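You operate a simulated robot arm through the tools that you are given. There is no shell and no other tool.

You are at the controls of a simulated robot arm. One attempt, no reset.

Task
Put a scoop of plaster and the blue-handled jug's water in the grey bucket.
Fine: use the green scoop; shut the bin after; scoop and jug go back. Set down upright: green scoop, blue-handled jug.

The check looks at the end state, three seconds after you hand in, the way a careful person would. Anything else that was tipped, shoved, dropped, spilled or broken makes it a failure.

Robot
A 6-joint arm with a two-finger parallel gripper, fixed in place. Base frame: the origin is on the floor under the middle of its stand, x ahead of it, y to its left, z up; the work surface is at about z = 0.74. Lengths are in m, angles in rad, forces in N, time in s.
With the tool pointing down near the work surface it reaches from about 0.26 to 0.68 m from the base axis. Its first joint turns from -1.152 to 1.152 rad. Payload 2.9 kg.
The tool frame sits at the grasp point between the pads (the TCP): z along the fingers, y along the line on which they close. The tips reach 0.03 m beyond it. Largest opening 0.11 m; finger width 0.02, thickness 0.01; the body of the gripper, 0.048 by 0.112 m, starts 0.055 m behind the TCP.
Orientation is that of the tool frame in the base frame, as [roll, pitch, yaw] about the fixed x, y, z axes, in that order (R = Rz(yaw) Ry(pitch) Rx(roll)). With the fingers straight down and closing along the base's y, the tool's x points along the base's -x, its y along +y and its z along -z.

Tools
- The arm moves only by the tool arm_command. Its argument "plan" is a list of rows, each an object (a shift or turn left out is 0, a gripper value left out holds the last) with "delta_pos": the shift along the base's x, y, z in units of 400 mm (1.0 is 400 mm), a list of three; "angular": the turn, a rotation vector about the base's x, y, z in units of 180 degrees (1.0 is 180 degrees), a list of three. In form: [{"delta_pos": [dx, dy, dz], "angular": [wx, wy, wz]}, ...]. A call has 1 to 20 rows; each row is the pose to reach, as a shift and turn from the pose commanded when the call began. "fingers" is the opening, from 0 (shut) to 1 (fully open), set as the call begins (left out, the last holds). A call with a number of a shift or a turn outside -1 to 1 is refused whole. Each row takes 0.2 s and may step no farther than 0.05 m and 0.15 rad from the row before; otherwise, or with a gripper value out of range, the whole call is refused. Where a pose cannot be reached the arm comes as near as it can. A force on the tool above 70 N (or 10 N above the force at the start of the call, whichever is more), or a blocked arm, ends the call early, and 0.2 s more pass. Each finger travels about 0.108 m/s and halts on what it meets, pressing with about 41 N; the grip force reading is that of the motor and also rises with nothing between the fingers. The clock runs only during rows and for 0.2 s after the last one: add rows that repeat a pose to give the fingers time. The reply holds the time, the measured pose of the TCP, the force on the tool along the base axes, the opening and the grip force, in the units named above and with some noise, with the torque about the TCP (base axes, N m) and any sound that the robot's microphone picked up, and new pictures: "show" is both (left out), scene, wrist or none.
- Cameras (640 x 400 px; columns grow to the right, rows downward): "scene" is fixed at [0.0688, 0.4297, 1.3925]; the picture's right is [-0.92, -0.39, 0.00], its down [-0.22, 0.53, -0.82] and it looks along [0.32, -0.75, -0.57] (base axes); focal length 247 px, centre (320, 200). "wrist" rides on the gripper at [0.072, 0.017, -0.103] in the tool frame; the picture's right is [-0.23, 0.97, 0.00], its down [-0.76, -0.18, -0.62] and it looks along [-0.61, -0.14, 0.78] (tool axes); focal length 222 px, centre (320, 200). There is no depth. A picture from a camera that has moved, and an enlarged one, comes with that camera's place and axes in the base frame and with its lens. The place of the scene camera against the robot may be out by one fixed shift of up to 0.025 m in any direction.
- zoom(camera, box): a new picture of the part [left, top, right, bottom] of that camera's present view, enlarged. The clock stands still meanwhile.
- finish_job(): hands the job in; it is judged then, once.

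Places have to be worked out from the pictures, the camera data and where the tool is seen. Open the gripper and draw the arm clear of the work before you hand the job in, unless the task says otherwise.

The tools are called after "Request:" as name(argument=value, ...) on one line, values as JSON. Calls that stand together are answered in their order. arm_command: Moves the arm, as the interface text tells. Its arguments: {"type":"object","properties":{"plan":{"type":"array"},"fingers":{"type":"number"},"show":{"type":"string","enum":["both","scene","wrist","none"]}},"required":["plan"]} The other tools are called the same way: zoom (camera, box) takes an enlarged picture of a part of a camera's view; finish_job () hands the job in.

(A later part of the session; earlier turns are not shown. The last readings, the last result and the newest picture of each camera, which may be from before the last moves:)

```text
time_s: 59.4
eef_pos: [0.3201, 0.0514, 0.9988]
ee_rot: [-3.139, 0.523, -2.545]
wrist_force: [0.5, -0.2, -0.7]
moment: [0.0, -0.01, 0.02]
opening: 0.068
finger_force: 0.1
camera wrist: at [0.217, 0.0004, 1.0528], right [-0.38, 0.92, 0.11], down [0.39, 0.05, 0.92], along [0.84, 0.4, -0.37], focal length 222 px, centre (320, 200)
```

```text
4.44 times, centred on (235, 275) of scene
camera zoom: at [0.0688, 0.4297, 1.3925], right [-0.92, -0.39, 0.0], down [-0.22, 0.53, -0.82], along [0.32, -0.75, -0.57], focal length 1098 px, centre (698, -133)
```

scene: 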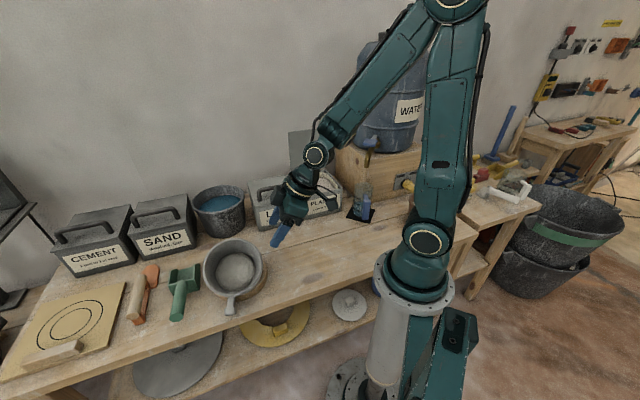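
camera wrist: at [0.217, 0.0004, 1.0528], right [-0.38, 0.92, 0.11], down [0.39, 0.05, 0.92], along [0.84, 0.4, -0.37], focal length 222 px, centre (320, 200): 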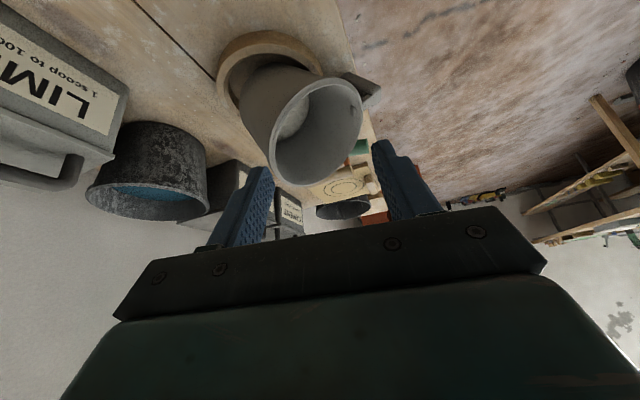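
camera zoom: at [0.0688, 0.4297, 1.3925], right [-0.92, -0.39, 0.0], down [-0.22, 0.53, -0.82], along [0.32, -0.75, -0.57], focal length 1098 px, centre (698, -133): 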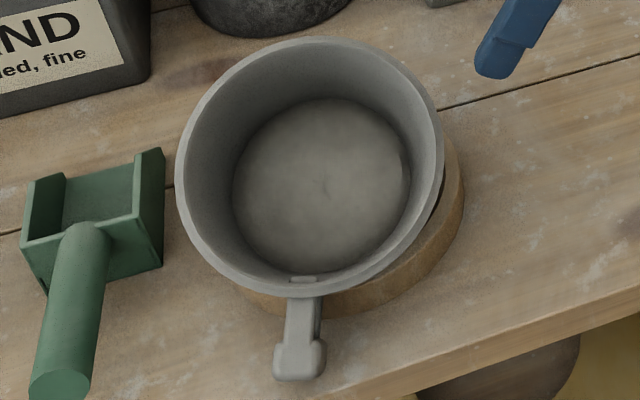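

The side view confirms: the bucket leans in the ring toward its handle (tilt direction ≈130°), rim centre ≈(0.431, 0.114, 0.862) versus upright (0.464, 0.069, 0.88). Plan: with fingers 9 cm apart, straddling the handle, push the low rim back along −50° while rising. First I go above the start point.

Request:
arm_command(plan=[{"delta_pos": [0.0, 0.0, 0.02], "angular": [0.0021, 0.015, -0.038]}, {"delta_pos": [0.0, 0.02, 0.03], "angular": [0.0042, 0.0301, -0.076]}, {"delta_pos": [0.01, 0.05, 0.03], "angular": [0.0063, 0.0451, -0.114]}, {"delta_pos": [0.02, 0.08, 0.03], "angular": [0.0084, 0.0601, -0.152]}, {"delta_pos": [0.04, 0.11, 0.03], "angular": [0.0105, 0.0752, -0.19]}, {"delta_pos": [0.06, 0.14, 0.03], "angular": [0.0127, 0.0902, -0.228]}, {"delta_pos": [0.08, 0.17, 0.02], "angular": [0.0148, 0.1052, -0.266]}, {"delta_pos": [0.1, 0.2, 0.0], "angular": [0.0169, 0.1203, -0.304]}, {"delta_pos": [0.12, 0.23, -0.02], "angular": [0.019, 0.1353, -0.342]}, {"delta_pos": [0.14, 0.26, -0.05], "angular": [0.0211, 0.1503, -0.38]}, {"delta_pos": [0.16, 0.28, -0.08], "angular": [0.0232, 0.1654, -0.418]}, {"delta_pos": [0.1688, 0.2858, -0.097], "angular": [0.0253, 0.1804, -0.456]}, {"delta_pos": [0.1688, 0.2858, -0.097], "angular": [0.0253, 0.1804, -0.456]}], fingers=0.82, show="both")

Request:
zoom(camera="scene", box=[180, 200, 290, 320])

Request:
zoom(camera="wrist", box=[160, 0, 480, 220])

```text
time_s: 62.2
eef_pos: [0.3869, 0.1663, 0.9595]
ee_rot: [-3.14, -0.001, 2.265]
wrist_force: [-0.2, -0.7, -0.1]
moment: [0.0, 0.02, 0.01]
opening: 0.0903
finger_force: 0.0
camera wrist: at [0.3552, 0.2323, 1.0627], right [0.89, 0.45, 0.0], down [0.35, -0.7, 0.62], along [0.28, -0.56, -0.78], focal length 222 px, centre (320, 200)
```

scene: 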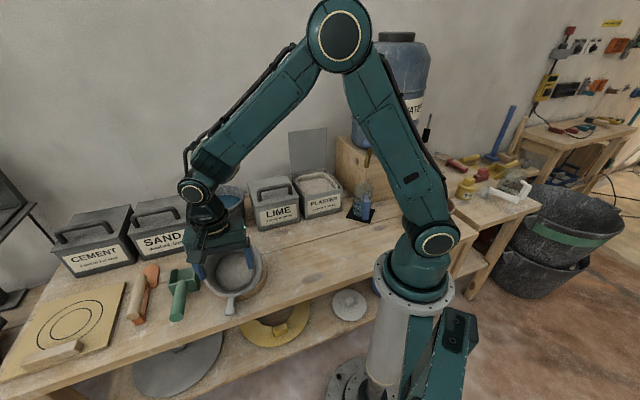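
wrist: 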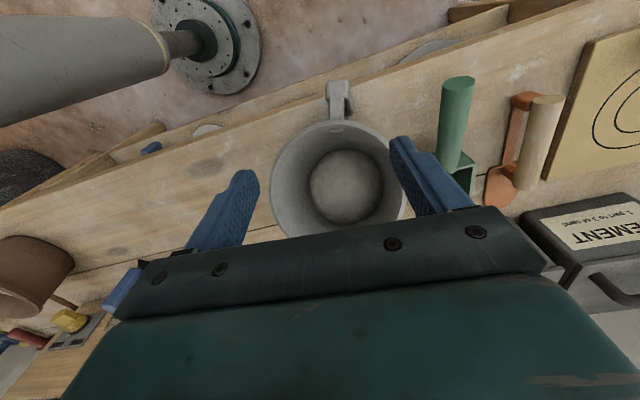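

```text
3.33 times, centred on (235, 260) of scene
camera zoom: at [0.0688, 0.4297, 1.3925], right [-0.92, -0.39, 0.0], down [-0.22, 0.53, -0.82], along [0.32, -0.75, -0.57], focal length 823 px, centre (603, 0)
```

zoom: 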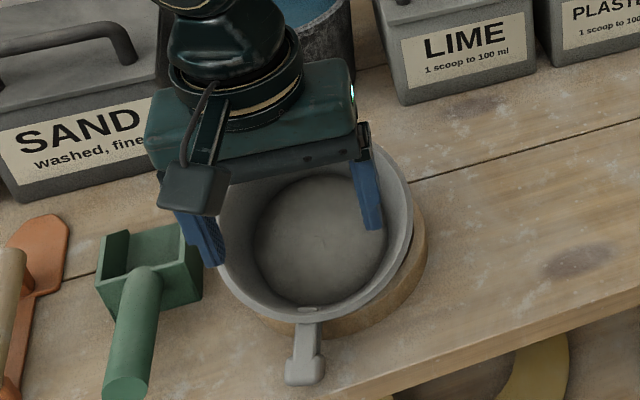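

```text
1.82 times, centred on (320, 110) of wrist
camera zoom: at [0.3552, 0.2323, 1.0627], right [0.89, 0.45, 0.0], down [0.35, -0.7, 0.62], along [0.28, -0.56, -0.78], focal length 404 px, centre (320, 364)
```

zoom: 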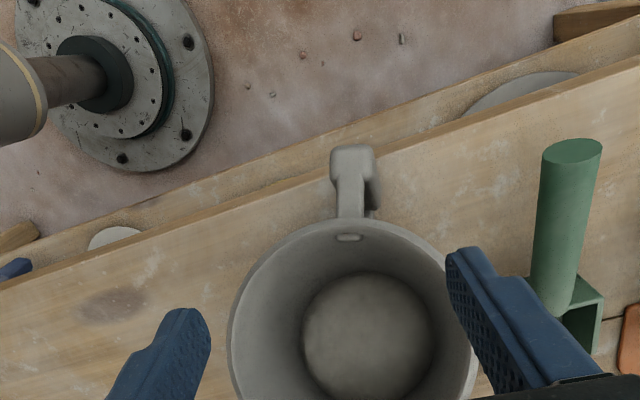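

Fingers will pass outside the low rim on both sides of the handle with ~18 mm clearance. I descend to z≈0.842 (tips ≈0.81, below the rim's low edge).

Request:
arm_command(plan=[{"delta_pos": [0, 0, -0.08]}, {"delta_pos": [0, 0, -0.16]}, {"delta_pos": [0, 0, -0.23]}, {"delta_pos": [0, 0, -0.294]}, {"delta_pos": [0, 0, -0.294]}], show="both")

Request:
zoom(camera="scene", box=[180, 200, 290, 320])

Request:
zoom(camera="wrist", box=[160, 0, 480, 220])

```text
time_s: 63.4
eef_pos: [0.3878, 0.1659, 0.8399]
ee_rot: [-3.141, -0.001, 2.268]
wrist_force: [0.0, -0.8, -0.2]
moment: [-0.01, 0.01, 0.01]
opening: 0.0903
finger_force: 0.1
camera wrist: at [0.3555, 0.2314, 0.9436], right [0.89, 0.45, 0.0], down [0.35, -0.7, 0.62], along [0.28, -0.56, -0.78], focal length 222 px, centre (320, 200)
```

scene: 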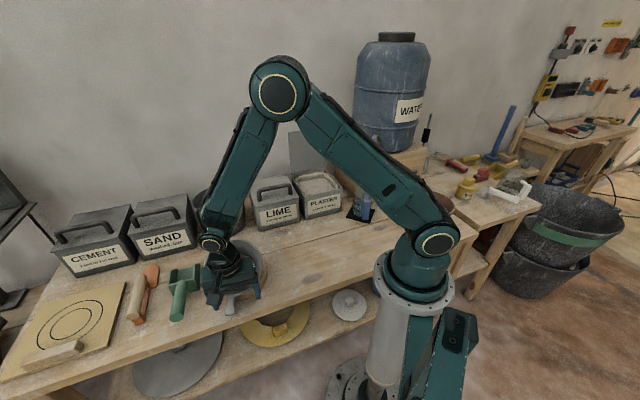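
wrist: 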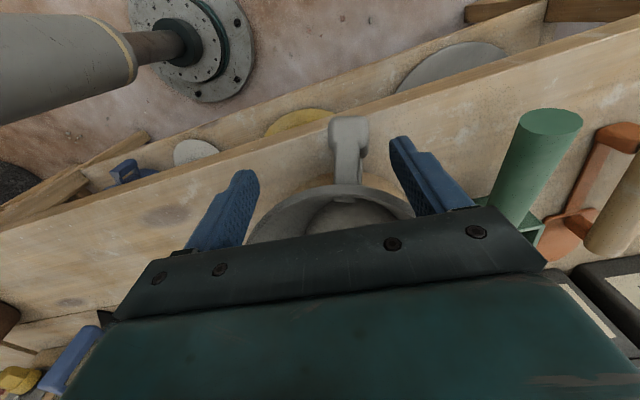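

```text
3.33 times, centred on (235, 260) of scene
camera zoom: at [0.0688, 0.4297, 1.3925], right [-0.92, -0.39, 0.0], down [-0.22, 0.53, -0.82], along [0.32, -0.75, -0.57], focal length 823 px, centre (603, 0)
```

zoom: 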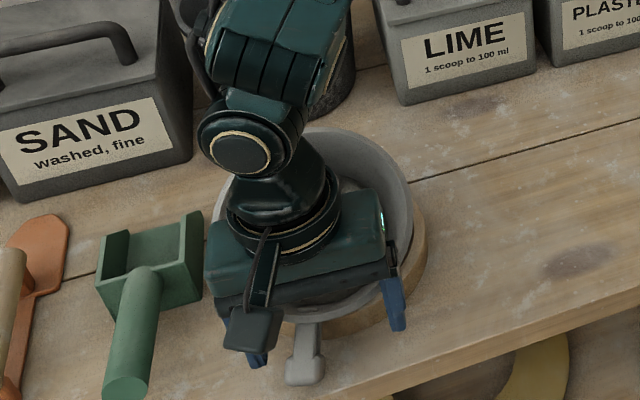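

```text
1.82 times, centred on (320, 110) of wrist
camera zoom: at [0.3555, 0.2314, 0.9436], right [0.89, 0.45, 0.0], down [0.35, -0.7, 0.62], along [0.28, -0.56, -0.78], focal length 404 px, centre (320, 364)
```

zoom: 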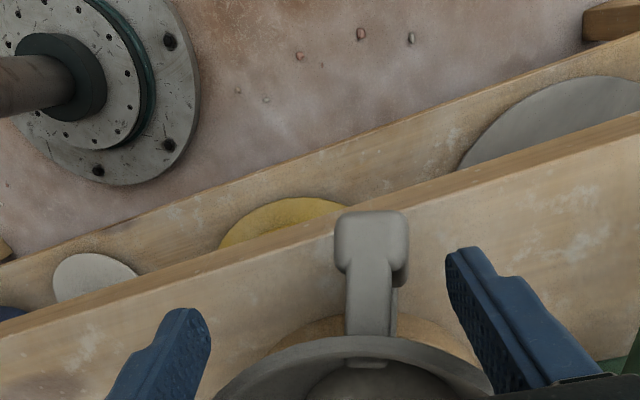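

Fingers straddle the handle just outside the low rim. I push slowly along −54° while rising, first half.

Request:
arm_command(plan=[{"delta_pos": [0.012, -0.0165, 0.0]}, {"delta_pos": [0.022, -0.03, 0.005]}, {"delta_pos": [0.032, -0.044, 0.015]}, {"delta_pos": [0.042, -0.0575, 0.028]}, {"delta_pos": [0.05, -0.0685, 0.04]}, {"delta_pos": [0.05, -0.0685, 0.04]}], show="wrist")

Request:
zoom(camera="scene", box=[180, 200, 290, 320])

```text
time_s: 64.8
eef_pos: [0.4068, 0.1387, 0.8579]
ee_rot: [-3.14, 0.0, 2.268]
wrist_force: [0.6, -0.3, 0.9]
moment: [0.01, -0.02, -0.01]
opening: 0.0902
finger_force: 0.0
camera wrist: at [0.3747, 0.2043, 0.961], right [0.89, 0.45, 0.0], down [0.35, -0.7, 0.62], along [0.28, -0.56, -0.78], focal length 222 px, centre (320, 200)
```

wrist: 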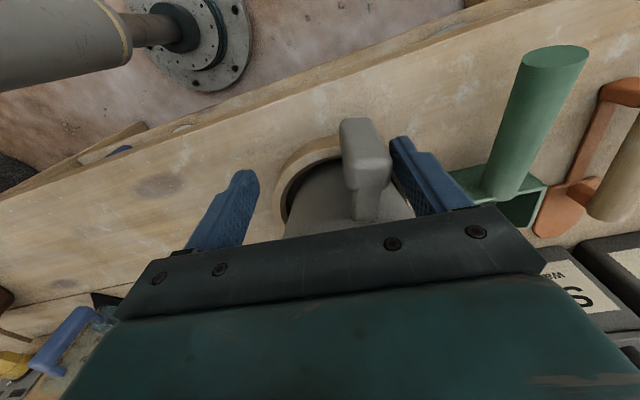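

```text
3.33 times, centred on (235, 260) of scene
camera zoom: at [0.0688, 0.4297, 1.3925], right [-0.92, -0.39, 0.0], down [-0.22, 0.53, -0.82], along [0.32, -0.75, -0.57], focal length 823 px, centre (603, 0)
```

zoom: 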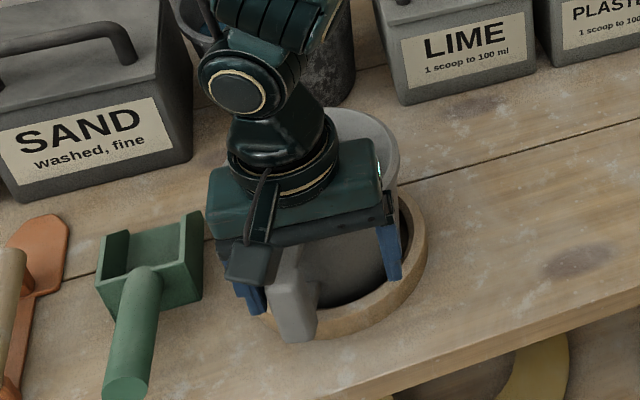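

The bucket has swung back up. I back the fingers off outward and up to check whether it stands upright in the ring.

Request:
arm_command(plan=[{"delta_pos": [-0.02, 0.0275, 0.0]}, {"delta_pos": [-0.05, 0.0685, 0.02]}, {"delta_pos": [-0.07, 0.09, 0.1]}, {"delta_pos": [-0.07, 0.09, 0.2]}, {"delta_pos": [-0.07, 0.09, 0.3]}, {"delta_pos": [-0.07, 0.09, 0.38]}, {"delta_pos": [-0.07, 0.09, 0.38]}], show="both")

Request:
zoom(camera="scene", box=[180, 200, 290, 320])

Request:
zoom(camera="wrist", box=[200, 0, 480, 200])

```text
time_s: 66.4
eef_pos: [0.3769, 0.1746, 1.0088]
ee_rot: [-3.138, 0.0, 2.268]
wrist_force: [-0.3, -0.2, 0.5]
moment: [0.0, -0.02, -0.01]
opening: 0.0903
finger_force: 0.0
camera wrist: at [0.345, 0.2417, 1.1124], right [0.89, 0.45, 0.0], down [0.35, -0.7, 0.62], along [0.28, -0.56, -0.78], focal length 222 px, centre (320, 200)
```

scene: 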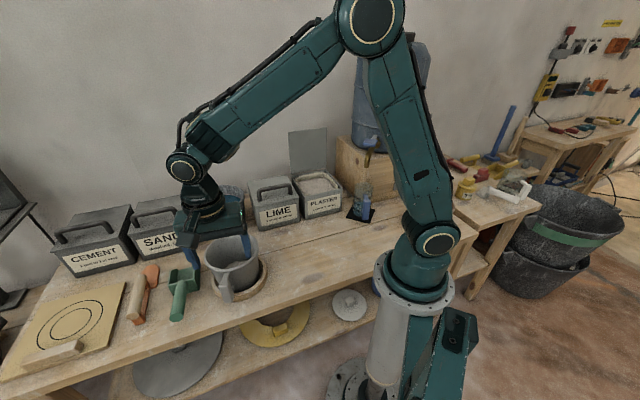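
wrist: 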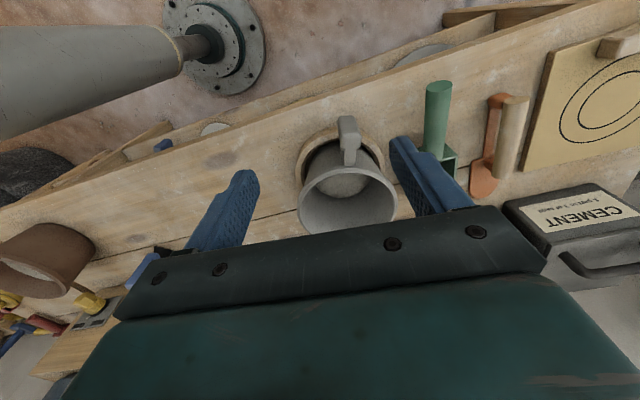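

```text
3.33 times, centred on (235, 260) of scene
camera zoom: at [0.0688, 0.4297, 1.3925], right [-0.92, -0.39, 0.0], down [-0.22, 0.53, -0.82], along [0.32, -0.75, -0.57], focal length 823 px, centre (603, 0)
```

zoom: 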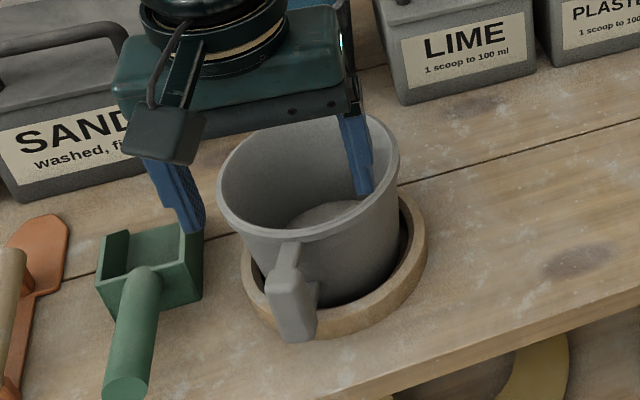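

```text
2.00 times, centred on (340, 100) of wrist
camera zoom: at [0.345, 0.2417, 1.1124], right [0.89, 0.45, 0.0], down [0.35, -0.7, 0.62], along [0.28, -0.56, -0.78], focal length 444 px, centre (280, 400)
```

zoom: 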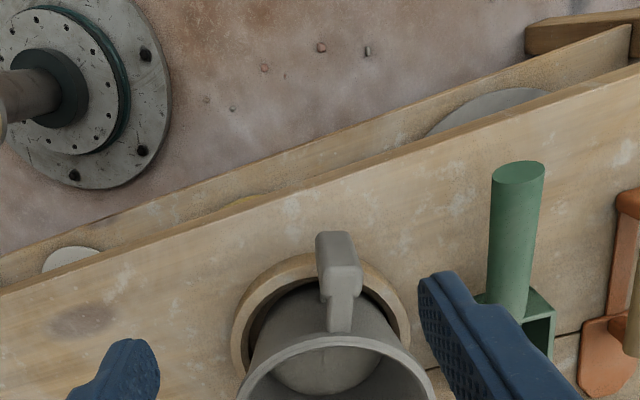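

The bucket stands upright in its ring again, within millimetres of its old place, with the plaster disc at its bottom and nothing spilled around it. Now for the jug: I move the wrist camera over toward it for measuring.

Request:
arm_command(plan=[{"delta_pos": [-0.008, -0.11, 0.06]}, {"delta_pos": [-0.017, -0.22, 0.12]}, {"delta_pos": [-0.025, -0.335, 0.128]}, {"delta_pos": [-0.034, -0.45, 0.128]}, {"delta_pos": [-0.042, -0.5615, 0.128]}, {"delta_pos": [-0.12, -0.645, 0.14]}, {"delta_pos": [-0.2, -0.73, 0.15]}, {"delta_pos": [-0.28, -0.815, 0.16]}, {"delta_pos": [-0.36, -0.9, 0.17]}, {"delta_pos": [-0.442, -0.9865, 0.178]}, {"delta_pos": [-0.442, -0.9865, 0.178]}], fingers=1.0, show="both")

Request:
zoom(camera="wrist", box=[180, 60, 420, 220])

Request:
zoom(camera="scene", box=[180, 200, 290, 320])

```text
refused: row 1 steps farther than a row can; nothing moved
```

```text
2.50 times, centred on (300, 140) of wrist
camera zoom: at [0.345, 0.2417, 1.1124], right [0.89, 0.45, 0.0], down [0.35, -0.7, 0.62], along [0.28, -0.56, -0.78], focal length 555 px, centre (370, 350)
```

zoom: 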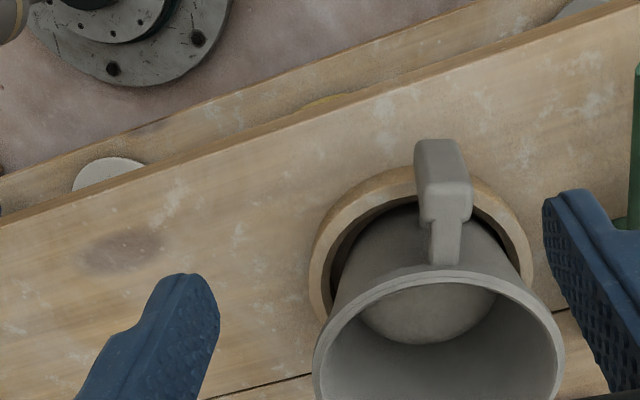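

```text
3.33 times, centred on (235, 260) of scene
camera zoom: at [0.0688, 0.4297, 1.3925], right [-0.92, -0.39, 0.0], down [-0.22, 0.53, -0.82], along [0.32, -0.75, -0.57], focal length 823 px, centre (603, 0)
```

zoom: 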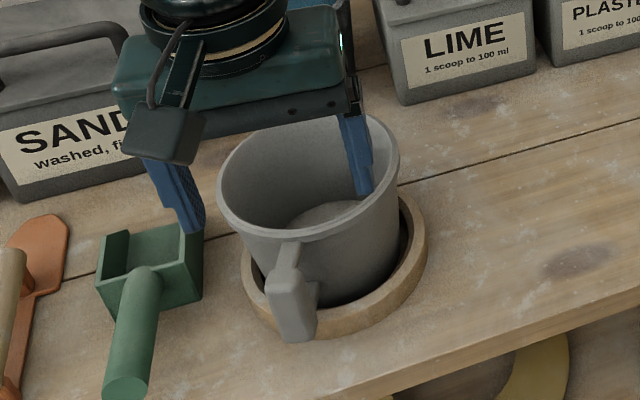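

A row was a hair too long; I resend the move with slightly shorter steps.

Request:
arm_command(plan=[{"delta_pos": [-0.008, -0.1, 0.04]}, {"delta_pos": [-0.017, -0.21, 0.08]}, {"delta_pos": [-0.025, -0.32, 0.12]}, {"delta_pos": [-0.034, -0.43, 0.128]}, {"delta_pos": [-0.042, -0.54, 0.128]}, {"delta_pos": [-0.11, -0.63, 0.14]}, {"delta_pos": [-0.19, -0.715, 0.15]}, {"delta_pos": [-0.27, -0.8, 0.16]}, {"delta_pos": [-0.35, -0.885, 0.17]}, {"delta_pos": [-0.43, -0.97, 0.178]}, {"delta_pos": [-0.442, -0.9865, 0.178]}, {"delta_pos": [-0.442, -0.9865, 0.178]}], fingers=1.0, show="both")

Request:
zoom(camera="wrist", box=[180, 60, 420, 220])

Request:
zoom(camera="scene", box=[180, 200, 290, 320])

```text
time_s: 69.0
eef_pos: [0.2053, -0.2183, 1.0841]
ee_rot: [-3.14, 0.001, 2.267]
wrist_force: [0.0, 0.4, -0.4]
moment: [0.04, 0.03, 0.01]
opening: 0.11
finger_force: 0.1
camera wrist: at [0.1732, -0.1524, 1.1875], right [0.89, 0.45, 0.0], down [0.35, -0.7, 0.62], along [0.28, -0.56, -0.78], focal length 222 px, centre (320, 200)
```

scene: 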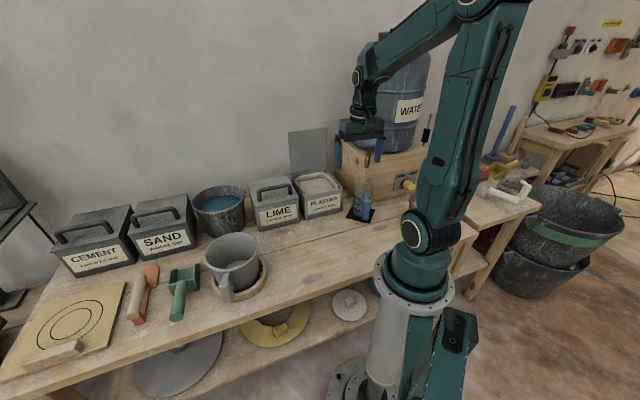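
wrist: 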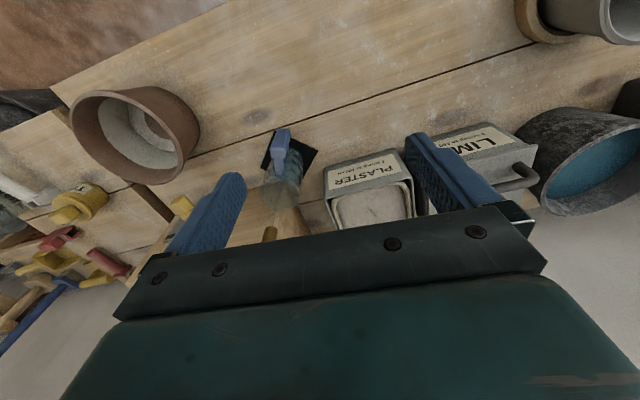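

```text
2.50 times, centred on (300, 140) of wrist
camera zoom: at [0.1732, -0.1524, 1.1875], right [0.89, 0.45, 0.0], down [0.35, -0.7, 0.62], along [0.28, -0.56, -0.78], focal length 555 px, centre (370, 350)
```

zoom: 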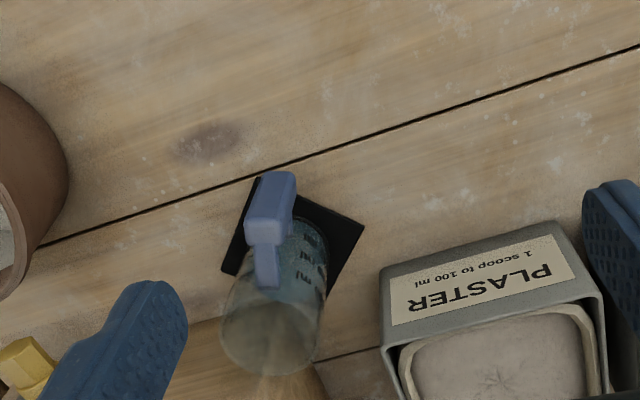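

```text
3.33 times, centred on (235, 260) of scene
camera zoom: at [0.0688, 0.4297, 1.3925], right [-0.92, -0.39, 0.0], down [-0.22, 0.53, -0.82], along [0.32, -0.75, -0.57], focal length 823 px, centre (603, 0)
```

zoom: 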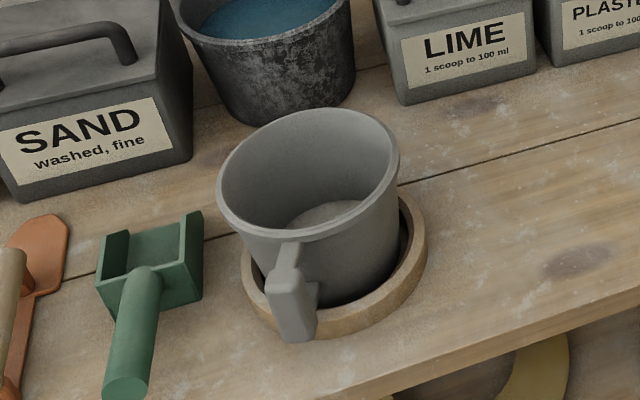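

The bucket is unobstructed now. I repeat exactly the same enlargements as before the mishap to compare its pose, and zoom on the jug.

Request:
zoom(camera="scene", box=[110, 180, 290, 330])

Request:
zoom(camera="scene", box=[120, 240, 260, 330])

Request:
zoom(camera="wrist", box=[240, 110, 360, 230])

Request:
zoom(camera="scene", box=[330, 140, 400, 230])

```text
2.67 times, centred on (200, 255) of scene
camera zoom: at [0.0688, 0.4297, 1.3925], right [-0.92, -0.39, 0.0], down [-0.22, 0.53, -0.82], along [0.32, -0.75, -0.57], focal length 659 px, centre (640, 53)
```

zoom: 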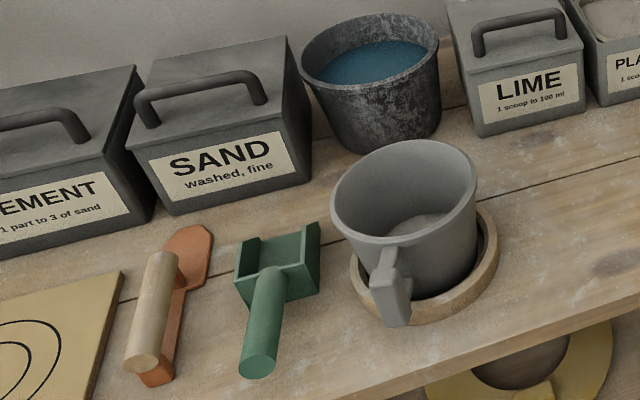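

```text
4.44 times, centred on (190, 285) of scene
camera zoom: at [0.0688, 0.4297, 1.3925], right [-0.92, -0.39, 0.0], down [-0.22, 0.53, -0.82], along [0.32, -0.75, -0.57], focal length 1098 px, centre (898, -178)
```

zoom: 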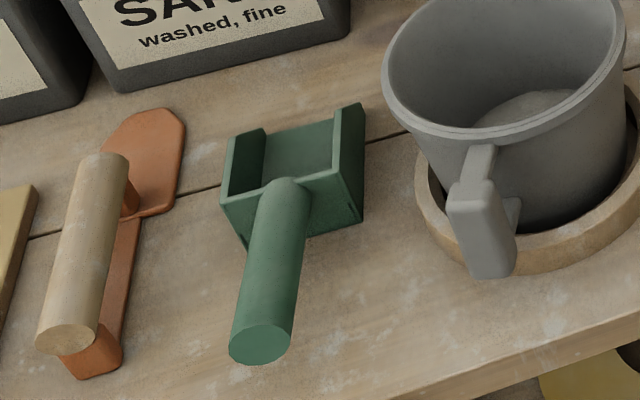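

```text
3.33 times, centred on (300, 170) of wrist
camera zoom: at [0.1732, -0.1524, 1.1875], right [0.89, 0.45, 0.0], down [0.35, -0.7, 0.62], along [0.28, -0.56, -0.78], focal length 740 px, centre (387, 300)
```

zoom: 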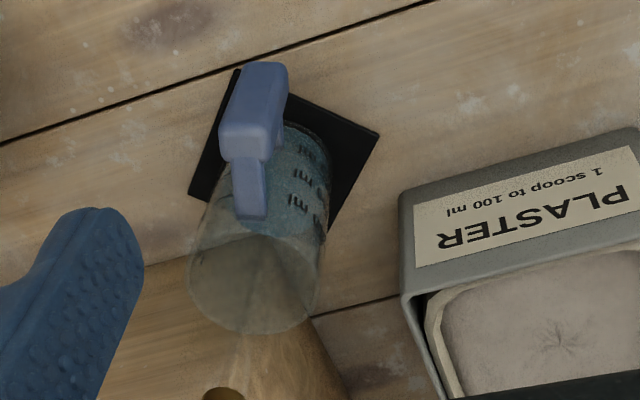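

```text
4.44 times, centred on (365, 185) of scene
camera zoom: at [0.0688, 0.4297, 1.3925], right [-0.92, -0.39, 0.0], down [-0.22, 0.53, -0.82], along [0.32, -0.75, -0.57], focal length 1098 px, centre (120, 267)
```

zoom: 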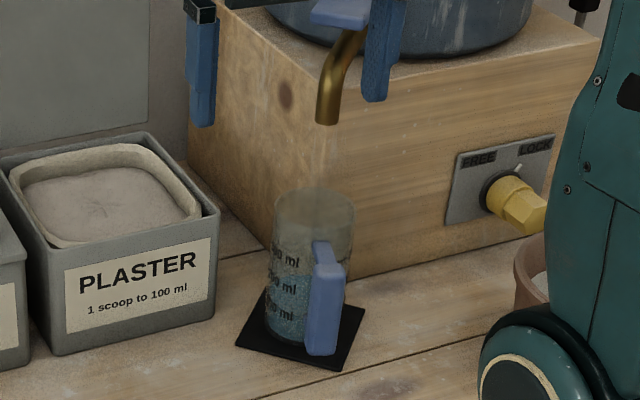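

Bucket and scoop match their earlier places closely. Jug: axis ≈(0.216, −0.389), Ø≈68 mm, rim z≈0.885, on the mat; its blue handle's vertical bar is at ≈(0.187, −0.328), z 0.765–0.865, on the 116° side; tap spout tip ≈(0.207, −0.399, 0.955). I test whether a 50° lean-back grasp attitude is reachable in front of the jug.

Request:
arm_command(plan=[{"delta_pos": [-0.005, -0.03, -0.02], "angular": [-0.0334, -0.0216, -0.0103]}, {"delta_pos": [-0.011, -0.056, -0.04], "angular": [-0.0667, -0.0433, -0.0207]}, {"delta_pos": [-0.016, -0.084, -0.06], "angular": [-0.1001, -0.0649, -0.031]}, {"delta_pos": [-0.022, -0.112, -0.08], "angular": [-0.1335, -0.0866, -0.0413]}, {"delta_pos": [-0.027, -0.14, -0.1], "angular": [-0.1669, -0.1082, -0.0516]}, {"delta_pos": [-0.032, -0.168, -0.12], "angular": [-0.2002, -0.1299, -0.062]}, {"delta_pos": [-0.038, -0.196, -0.132], "angular": [-0.2336, -0.1515, -0.0723]}, {"delta_pos": [-0.038, -0.196, -0.132], "angular": [-0.2336, -0.1515, -0.0723]}], fingers=0.7, show="both")

```text
time_s: 70.8
eef_pos: [0.2054, -0.3236, 1.0431]
ee_rot: [-3.139, 0.874, 2.024]
wrist_force: [0.4, 0.2, 0.2]
moment: [0.01, 0.0, 0.01]
opening: 0.0771
finger_force: 0.1
out of reach, approached as far as the arm can: row 6, 7, 8
camera wrist: at [0.1666, -0.2025, 1.0544], right [0.94, 0.29, 0.17], down [-0.15, -0.09, 0.98], along [0.3, -0.95, -0.04], focal length 222 px, centre (320, 200)
```

scene: 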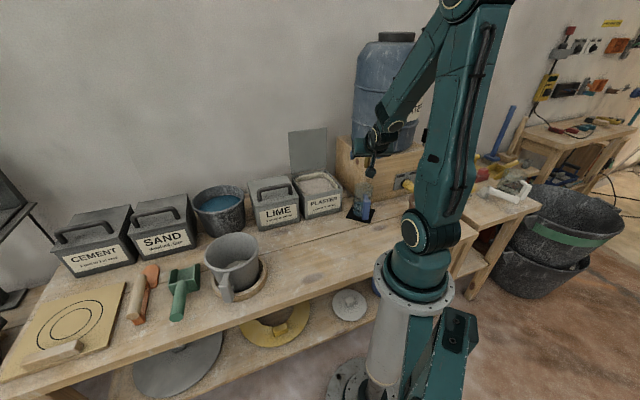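
wrist: 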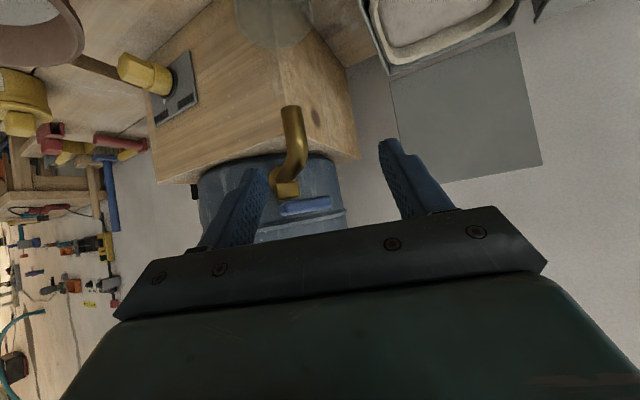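

Attitude was reached but the position needs a radius ≥0.383 m at 50° lean, so 40° will fit the handle (radius 0.378). Before touching the jug I rehearse the pouring attitude empty-handed: tool almost horizontal, pointing outward above the bucket.

Request:
arm_command(plan=[{"delta_pos": [0.061, 0.093, 0.014], "angular": [-0.0095, -0.0186, 0.0398]}, {"delta_pos": [0.122, 0.187, 0.0285], "angular": [-0.0189, -0.0371, 0.0795]}, {"delta_pos": [0.183, 0.28, 0.043], "angular": [-0.0284, -0.0557, 0.1193]}, {"delta_pos": [0.245, 0.374, 0.057], "angular": [-0.0378, -0.0742, 0.159]}, {"delta_pos": [0.306, 0.467, 0.071], "angular": [-0.0473, -0.0928, 0.1988]}, {"delta_pos": [0.367, 0.56, 0.0855], "angular": [-0.0568, -0.1114, 0.2385]}, {"delta_pos": [0.428, 0.654, 0.1], "angular": [-0.0662, -0.1299, 0.2783]}, {"delta_pos": [0.489, 0.747, 0.114], "angular": [-0.0757, -0.1485, 0.318]}, {"delta_pos": [0.55, 0.84, 0.128], "angular": [-0.0851, -0.167, 0.3578]}, {"delta_pos": [0.6115, 0.934, 0.1425], "angular": [-0.0946, -0.1856, 0.3975]}, {"delta_pos": [0.6115, 0.934, 0.1425], "angular": [-0.0946, -0.1856, 0.3975]}], show="both")

```text
time_s: 73.2
eef_pos: [0.4517, 0.0488, 1.1005]
ee_rot: [-3.133, 1.486, -2.962]
wrist_force: [-0.4, 0.7, -0.1]
moment: [-0.02, 0.02, -0.02]
opening: 0.0769
finger_force: 0.0
out of reach, approached as far as the arm can: row 1, 2, 3, 4, 5, 6, 7, 8, 9
camera wrist: at [0.3426, 0.0465, 1.0376], right [-0.15, 0.96, 0.23], down [-0.52, -0.27, 0.81], along [0.84, 0.0, 0.54], focal length 222 px, centre (320, 200)
```

scene: 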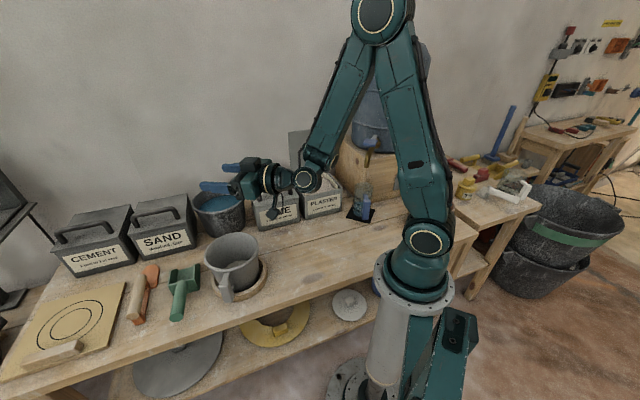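
wrist: 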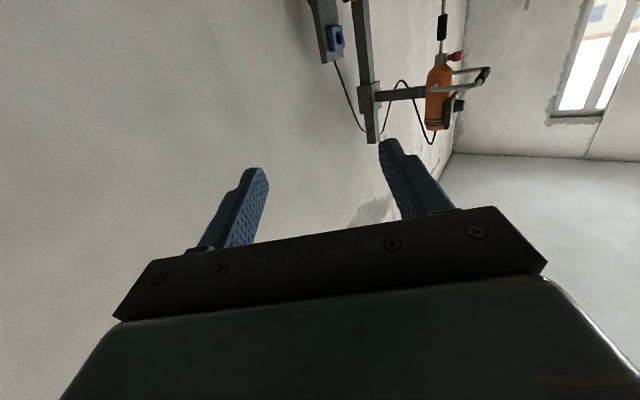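

The horizontal pouring attitude is reachable (85°). Next I rehearse the roll about the tool axis by +130° at this spot.

Request:
arm_command(plan=[{"angular": [0.0443, 0.0078, -0.0039]}, {"angular": [0.0886, 0.0156, -0.0079]}, {"angular": [0.1328, 0.0234, -0.0118]}, {"angular": [0.1771, 0.0313, -0.0158]}, {"angular": [0.2214, 0.0391, -0.0197]}, {"angular": [0.2657, 0.0469, -0.0236]}, {"angular": [0.31, 0.0547, -0.0276]}, {"angular": [0.3543, 0.0625, -0.0315]}, {"angular": [0.3985, 0.0703, -0.0354]}, {"angular": [0.4428, 0.0781, -0.0394]}, {"angular": [0.4871, 0.0859, -0.0433]}, {"angular": [0.5314, 0.0938, -0.0473]}, {"angular": [0.5757, 0.1016, -0.0512]}, {"angular": [0.6199, 0.1094, -0.0551]}, {"angular": [0.6642, 0.1172, -0.0591]}, {"angular": [0.7085, 0.125, -0.063]}, {"angular": [0.7085, 0.125, -0.063]}], show="scene")

```text
time_s: 76.8
eef_pos: [0.4507, 0.0508, 1.0994]
ee_rot: [1.689, -0.699, 1.673]
wrist_force: [0.2, -0.4, -0.3]
moment: [0.0, 0.01, 0.02]
opening: 0.0771
finger_force: 0.0
```

scene: 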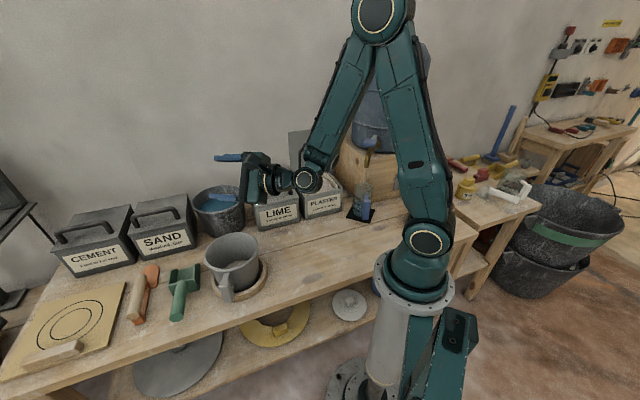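

The full +130° roll is reachable — pouring by rolling the wrist will work. I unroll, then turn the tool down over the bucket to measure its rim once more.

Request:
arm_command(plan=[{"angular": [-0.0443, -0.0078, 0.0039]}, {"angular": [-0.0886, -0.0156, 0.0079]}, {"angular": [-0.1328, -0.0234, 0.0118]}, {"angular": [-0.1771, -0.0313, 0.0158]}, {"angular": [-0.2214, -0.0391, 0.0197]}, {"angular": [-0.2657, -0.0469, 0.0236]}, {"angular": [-0.31, -0.0547, 0.0276]}, {"angular": [-0.3543, -0.0625, 0.0315]}, {"angular": [-0.3985, -0.0703, 0.0354]}, {"angular": [-0.4428, -0.0781, 0.0394]}, {"angular": [-0.4871, -0.0859, 0.0433]}, {"angular": [-0.5314, -0.0938, 0.0473]}, {"angular": [-0.5757, -0.1016, 0.0512]}, {"angular": [-0.6199, -0.1094, 0.0551]}, {"angular": [-0.6642, -0.1172, 0.0591]}, {"angular": [-0.7085, -0.125, 0.063]}], show="none")

Request:
arm_command(plan=[{"delta_pos": [-0.01, 0, 0], "angular": [-0.0075, 0.0423, 0]}, {"delta_pos": [-0.03, 0, 0], "angular": [-0.0149, 0.0845, 0]}, {"delta_pos": [-0.05, 0, 0], "angular": [-0.0224, 0.1268, 0]}, {"delta_pos": [-0.07, 0, 0], "angular": [-0.0298, 0.1691, 0]}, {"delta_pos": [-0.09, 0, 0], "angular": [-0.0373, 0.2114, 0]}, {"delta_pos": [-0.11, 0, 0], "angular": [-0.0447, 0.2536, 0]}, {"delta_pos": [-0.13, 0, 0], "angular": [-0.0522, 0.2959, 0]}, {"delta_pos": [-0.15, 0, 0], "angular": [-0.0596, 0.3382, 0]}, {"delta_pos": [-0.15, 0, 0], "angular": [-0.0671, 0.3805, 0]}, {"delta_pos": [-0.15, 0, 0], "angular": [-0.0745, 0.4227, 0]}, {"delta_pos": [-0.15, 0, 0], "angular": [-0.082, 0.465, 0]}, {"delta_pos": [-0.15, 0, 0], "angular": [-0.082, 0.465, 0]}], fingers=1.0, show="wrist")

Request:
zoom(camera="wrist", box=[200, 0, 460, 190])

```text
time_s: 80.2
eef_pos: [0.4494, 0.0517, 1.1004]
ee_rot: [-3.104, 1.483, -2.932]
wrist_force: [0.2, -0.1, -0.1]
moment: [0.0, 0.0, 0.01]
opening: 0.077
finger_force: 0.0
```

```text
time_s: 82.8
eef_pos: [0.3912, 0.0507, 1.0995]
ee_rot: [-3.139, -0.003, -2.968]
wrist_force: [0.1, -0.2, -0.2]
moment: [-0.01, 0.0, -0.01]
opening: 0.1102
finger_force: 0.1
camera wrist: at [0.317, 0.0544, 1.2035], right [0.05, 1.0, 0.0], down [0.78, -0.04, 0.62], along [0.62, -0.04, -0.78], focal length 222 px, centre (320, 200)
```

wrist: 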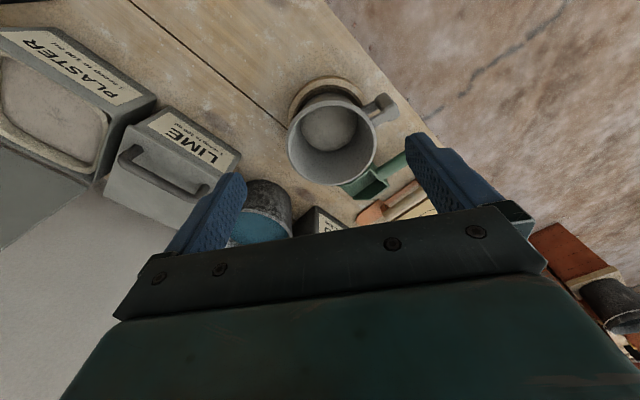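

```text
2.11 times, centred on (330, 95) of wrist
camera zoom: at [0.317, 0.0544, 1.2035], right [0.05, 1.0, 0.0], down [0.78, -0.04, 0.62], along [0.62, -0.04, -0.78], focal length 468 px, centre (299, 421)
```

zoom: 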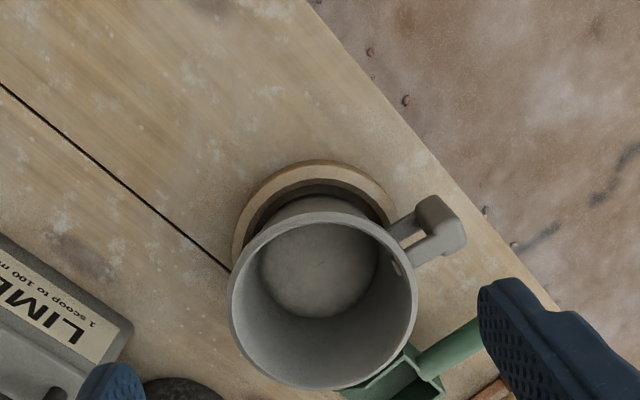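

Bucket rim centre ≈(0.467, 0.064), centred in its ring and upright. Now I go to a pre-grasp above the jug's handle: f = −64°, lean 40°, z≈1.03.

Request:
arm_command(plan=[{"delta_pos": [-0.05, -0.09, -0.01], "angular": [-0.0108, -0.0212, -0.0393]}, {"delta_pos": [-0.1, -0.185, -0.03], "angular": [-0.0216, -0.0424, -0.0786]}, {"delta_pos": [-0.15, -0.28, -0.045], "angular": [-0.0324, -0.0635, -0.1179]}, {"delta_pos": [-0.2, -0.375, -0.06], "angular": [-0.0432, -0.0847, -0.1572]}, {"delta_pos": [-0.25, -0.47, -0.075], "angular": [-0.0541, -0.1059, -0.1966]}, {"delta_pos": [-0.3, -0.565, -0.09], "angular": [-0.0649, -0.1271, -0.2359]}, {"delta_pos": [-0.35, -0.66, -0.105], "angular": [-0.0757, -0.1483, -0.2752]}, {"delta_pos": [-0.4, -0.755, -0.12], "angular": [-0.0865, -0.1694, -0.3145]}, {"delta_pos": [-0.45, -0.85, -0.135], "angular": [-0.0973, -0.1906, -0.3538]}, {"delta_pos": [-0.5, -0.93, -0.15], "angular": [-0.1081, -0.2118, -0.3931]}, {"delta_pos": [-0.509, -0.947, -0.17], "angular": [-0.1081, -0.2118, -0.3931]}, {"delta_pos": [-0.509, -0.947, -0.17], "angular": [-0.1081, -0.2118, -0.3931]}], fingers=0.7, show="both")

Request:
zoom(camera="wrist", box=[200, 0, 440, 190])

Request:
zoom(camera="scene", box=[330, 120, 410, 230])

```text
time_s: 85.4
eef_pos: [0.1888, -0.3278, 1.0317]
ee_rot: [-3.137, 0.698, 2.026]
wrist_force: [-0.1, -0.1, 0.1]
moment: [0.0, 0.03, -0.02]
opening: 0.077
finger_force: 0.1
camera wrist: at [0.1505, -0.2099, 1.0648], right [0.95, 0.27, 0.14], down [-0.08, -0.24, 0.97], along [0.3, -0.93, -0.21], focal length 222 px, centre (320, 200)
```

scene: 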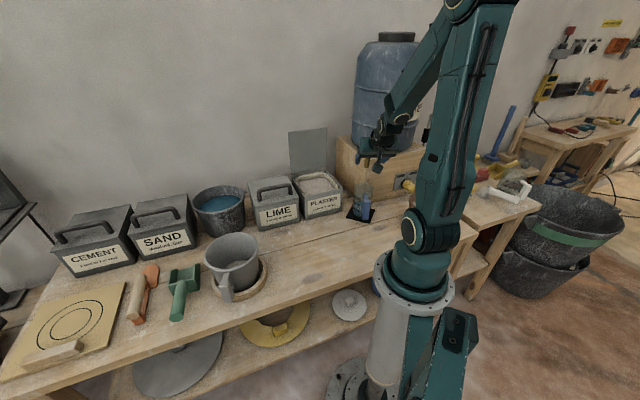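
wrist: 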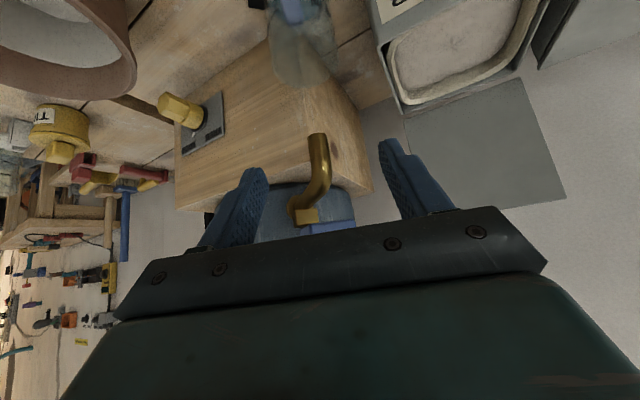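

```text
2.11 times, centred on (320, 95) of wrist
camera zoom: at [0.1505, -0.2099, 1.0648], right [0.95, 0.27, 0.14], down [-0.08, -0.24, 0.97], along [0.3, -0.93, -0.21], focal length 468 px, centre (320, 421)
```

zoom: 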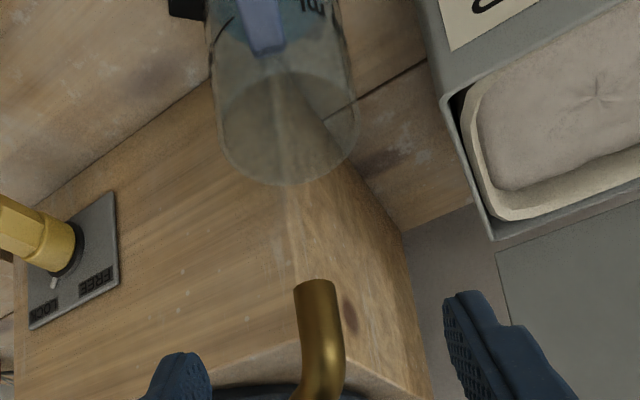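

```text
3.64 times, centred on (370, 175) of scene
camera zoom: at [0.0688, 0.4297, 1.3925], right [-0.92, -0.39, 0.0], down [-0.22, 0.53, -0.82], along [0.32, -0.75, -0.57], focal length 898 px, centre (138, 291)
```

zoom: 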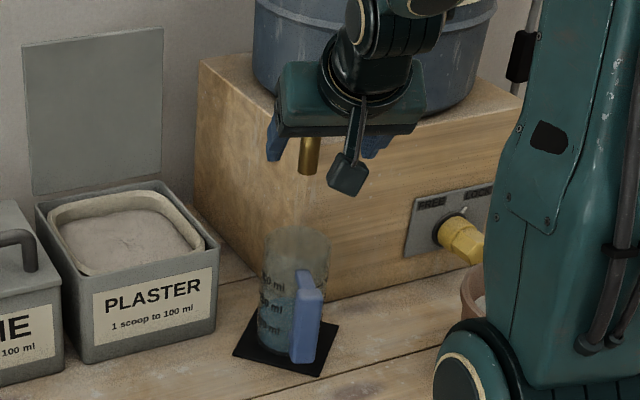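

Lean-40° pose reached; the jug axis is within 5 mm of the gripper's centre plane. I shift 4 mm and descend to just above the handle for a close look.

Request:
arm_command(plan=[{"delta_pos": [-0.008, -0.004, -0.08]}, {"delta_pos": [-0.008, -0.004, -0.17]}, {"delta_pos": [-0.008, -0.004, -0.26]}, {"delta_pos": [-0.008, -0.004, -0.3]}, {"delta_pos": [-0.008, -0.004, -0.3]}], show="wrist")

Request:
zoom(camera="wrist", box=[200, 0, 440, 190])

Request:
zoom(camera="scene", box=[330, 120, 410, 230])

```text
time_s: 86.6
eef_pos: [0.1863, -0.3353, 0.9124]
ee_rot: [-3.14, 0.697, 2.027]
wrist_force: [0.5, 0.0, -0.1]
moment: [-0.02, -0.02, -0.01]
opening: 0.077
finger_force: 0.0
out of reach, approached as far as the arm can: row 3, 4, 5
camera wrist: at [0.1503, -0.2191, 0.946], right [0.95, 0.27, 0.14], down [-0.08, -0.24, 0.97], along [0.29, -0.93, -0.21], focal length 222 px, centre (320, 200)
```

wrist: 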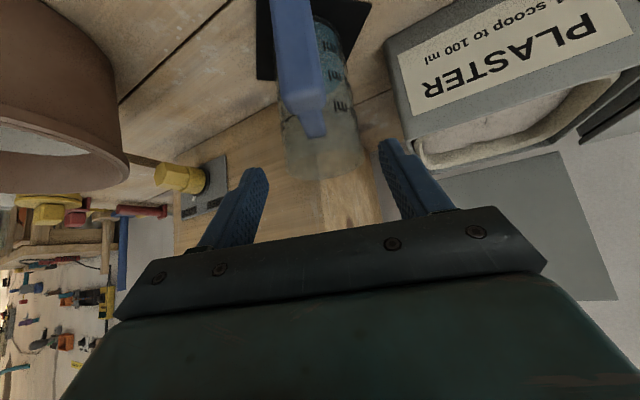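

```text
2.11 times, centred on (320, 95) of wrist
camera zoom: at [0.1503, -0.2191, 0.946], right [0.95, 0.27, 0.14], down [-0.08, -0.24, 0.97], along [0.29, -0.93, -0.21], focal length 468 px, centre (320, 421)
```

zoom: 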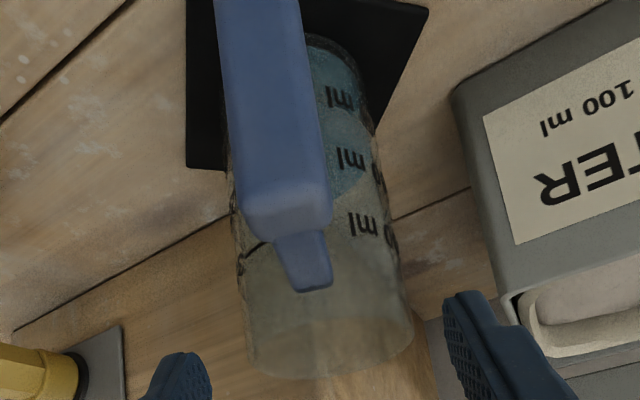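

```text
3.64 times, centred on (370, 175) of scene
camera zoom: at [0.0688, 0.4297, 1.3925], right [-0.92, -0.39, 0.0], down [-0.22, 0.53, -0.82], along [0.32, -0.75, -0.57], focal length 898 px, centre (138, 291)
```

zoom: 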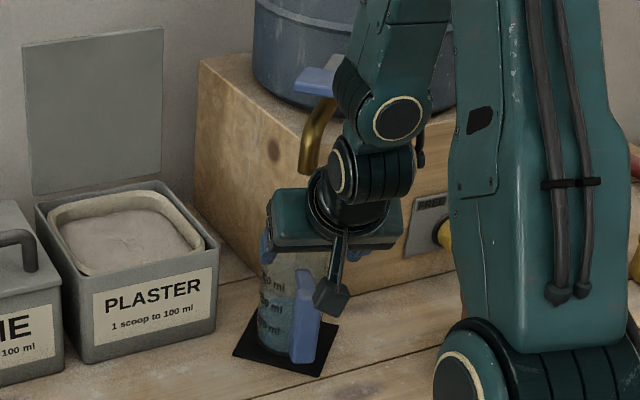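

At 40° lean the fold limit pushes the arm outward ~6 mm here, so I reduce the lean to 35°. The bar is 24 mm wide, centred at ≈(0.187, −0.329), with the handle direction nearer 113.5°; I re-align accordingly, slightly higher.

Request:
arm_command(plan=[{"delta_pos": [0.0, 0.005, 0.03], "angular": [0.0126, 0.0058, -0.0072]}, {"delta_pos": [0.002, 0.016, 0.05], "angular": [0.0252, 0.0117, -0.0145]}, {"delta_pos": [0.002, 0.016, 0.05], "angular": [0.0252, 0.0117, -0.0145]}], show="none")

Request:
arm_command(plan=[{"delta_pos": [0.0, 0.0, -0.05]}, {"delta_pos": [0.0, 0.0, -0.05]}], show="wrist")

Request:
zoom(camera="wrist", box=[200, 0, 440, 190])

```text
time_s: 87.4
eef_pos: [0.1883, -0.3293, 0.9312]
ee_rot: [-3.138, 0.612, 1.981]
wrist_force: [-0.4, -0.3, -1.2]
moment: [-0.02, -0.03, -0.02]
opening: 0.077
finger_force: 0.1
```

```text
time_s: 88.0
eef_pos: [0.189, -0.3294, 0.9119]
ee_rot: [-3.138, 0.612, 1.981]
wrist_force: [-0.2, -0.3, 0.1]
moment: [0.01, 0.03, 0.0]
opening: 0.0768
finger_force: 0.1
camera wrist: at [0.1583, -0.2146, 0.9551], right [0.97, 0.22, 0.13], down [-0.05, -0.31, 0.95], along [0.24, -0.92, -0.29], focal length 222 px, centre (320, 200)
```

wrist: 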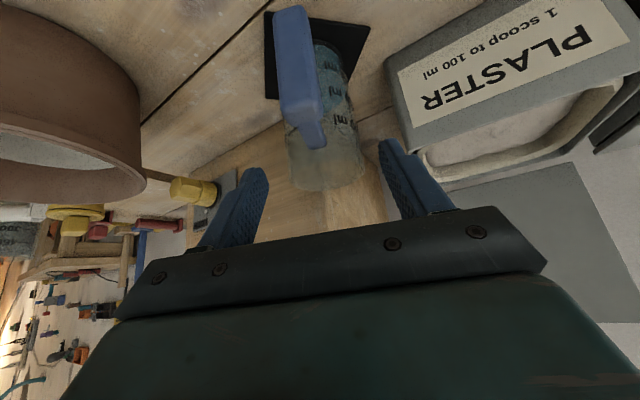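

```text
2.11 times, centred on (320, 95) of wrist
camera zoom: at [0.1583, -0.2146, 0.9551], right [0.97, 0.22, 0.13], down [-0.05, -0.31, 0.95], along [0.24, -0.92, -0.29], focal length 468 px, centre (320, 421)
```

zoom: 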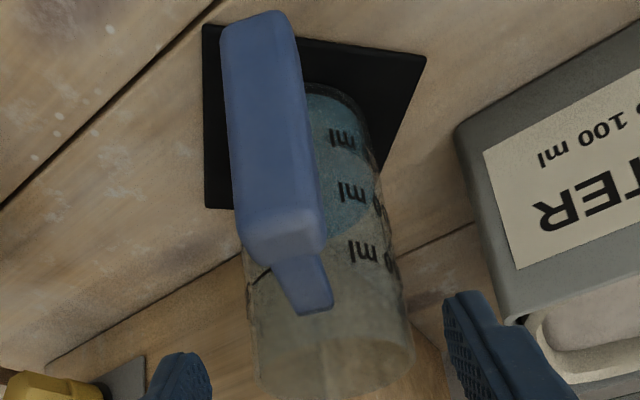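

Alignment is within ~2 mm laterally. I descend to mid-handle height (z≈0.815) with the fingers open 77 mm.

Request:
arm_command(plan=[{"delta_pos": [-0.0075, 0.005, -0.07]}, {"delta_pos": [-0.0075, 0.005, -0.14]}, {"delta_pos": [-0.0075, 0.005, -0.2]}, {"delta_pos": [-0.0075, 0.005, -0.2425]}, {"delta_pos": [-0.0075, 0.005, -0.2425]}], show="wrist")

Request:
zoom(camera="scene", box=[330, 120, 410, 230])

```text
time_s: 89.2
eef_pos: [0.1849, -0.3279, 0.8134]
ee_rot: [-3.138, 0.611, 1.981]
wrist_force: [-0.3, -0.2, 0.2]
moment: [0.01, 0.02, 0.05]
opening: 0.0772
finger_force: 0.0
camera wrist: at [0.1546, -0.2133, 0.8575], right [0.97, 0.22, 0.13], down [-0.05, -0.31, 0.95], along [0.24, -0.92, -0.29], focal length 222 px, centre (320, 200)
```

wrist: 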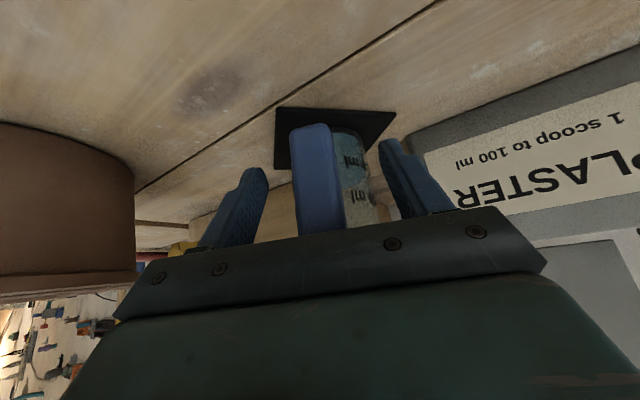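

```text
3.64 times, centred on (370, 175) of scene
camera zoom: at [0.0688, 0.4297, 1.3925], right [-0.92, -0.39, 0.0], down [-0.22, 0.53, -0.82], along [0.32, -0.75, -0.57], focal length 898 px, centre (138, 291)
```

zoom: 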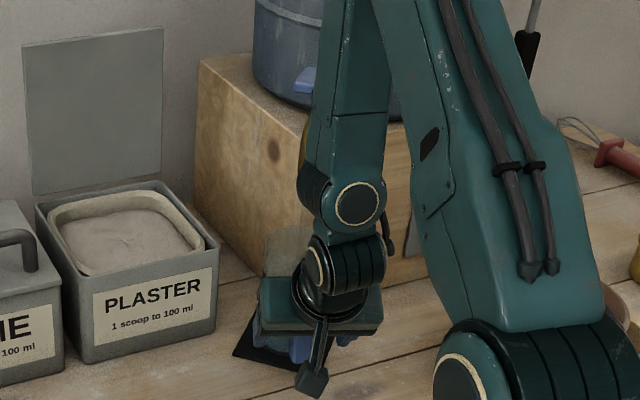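

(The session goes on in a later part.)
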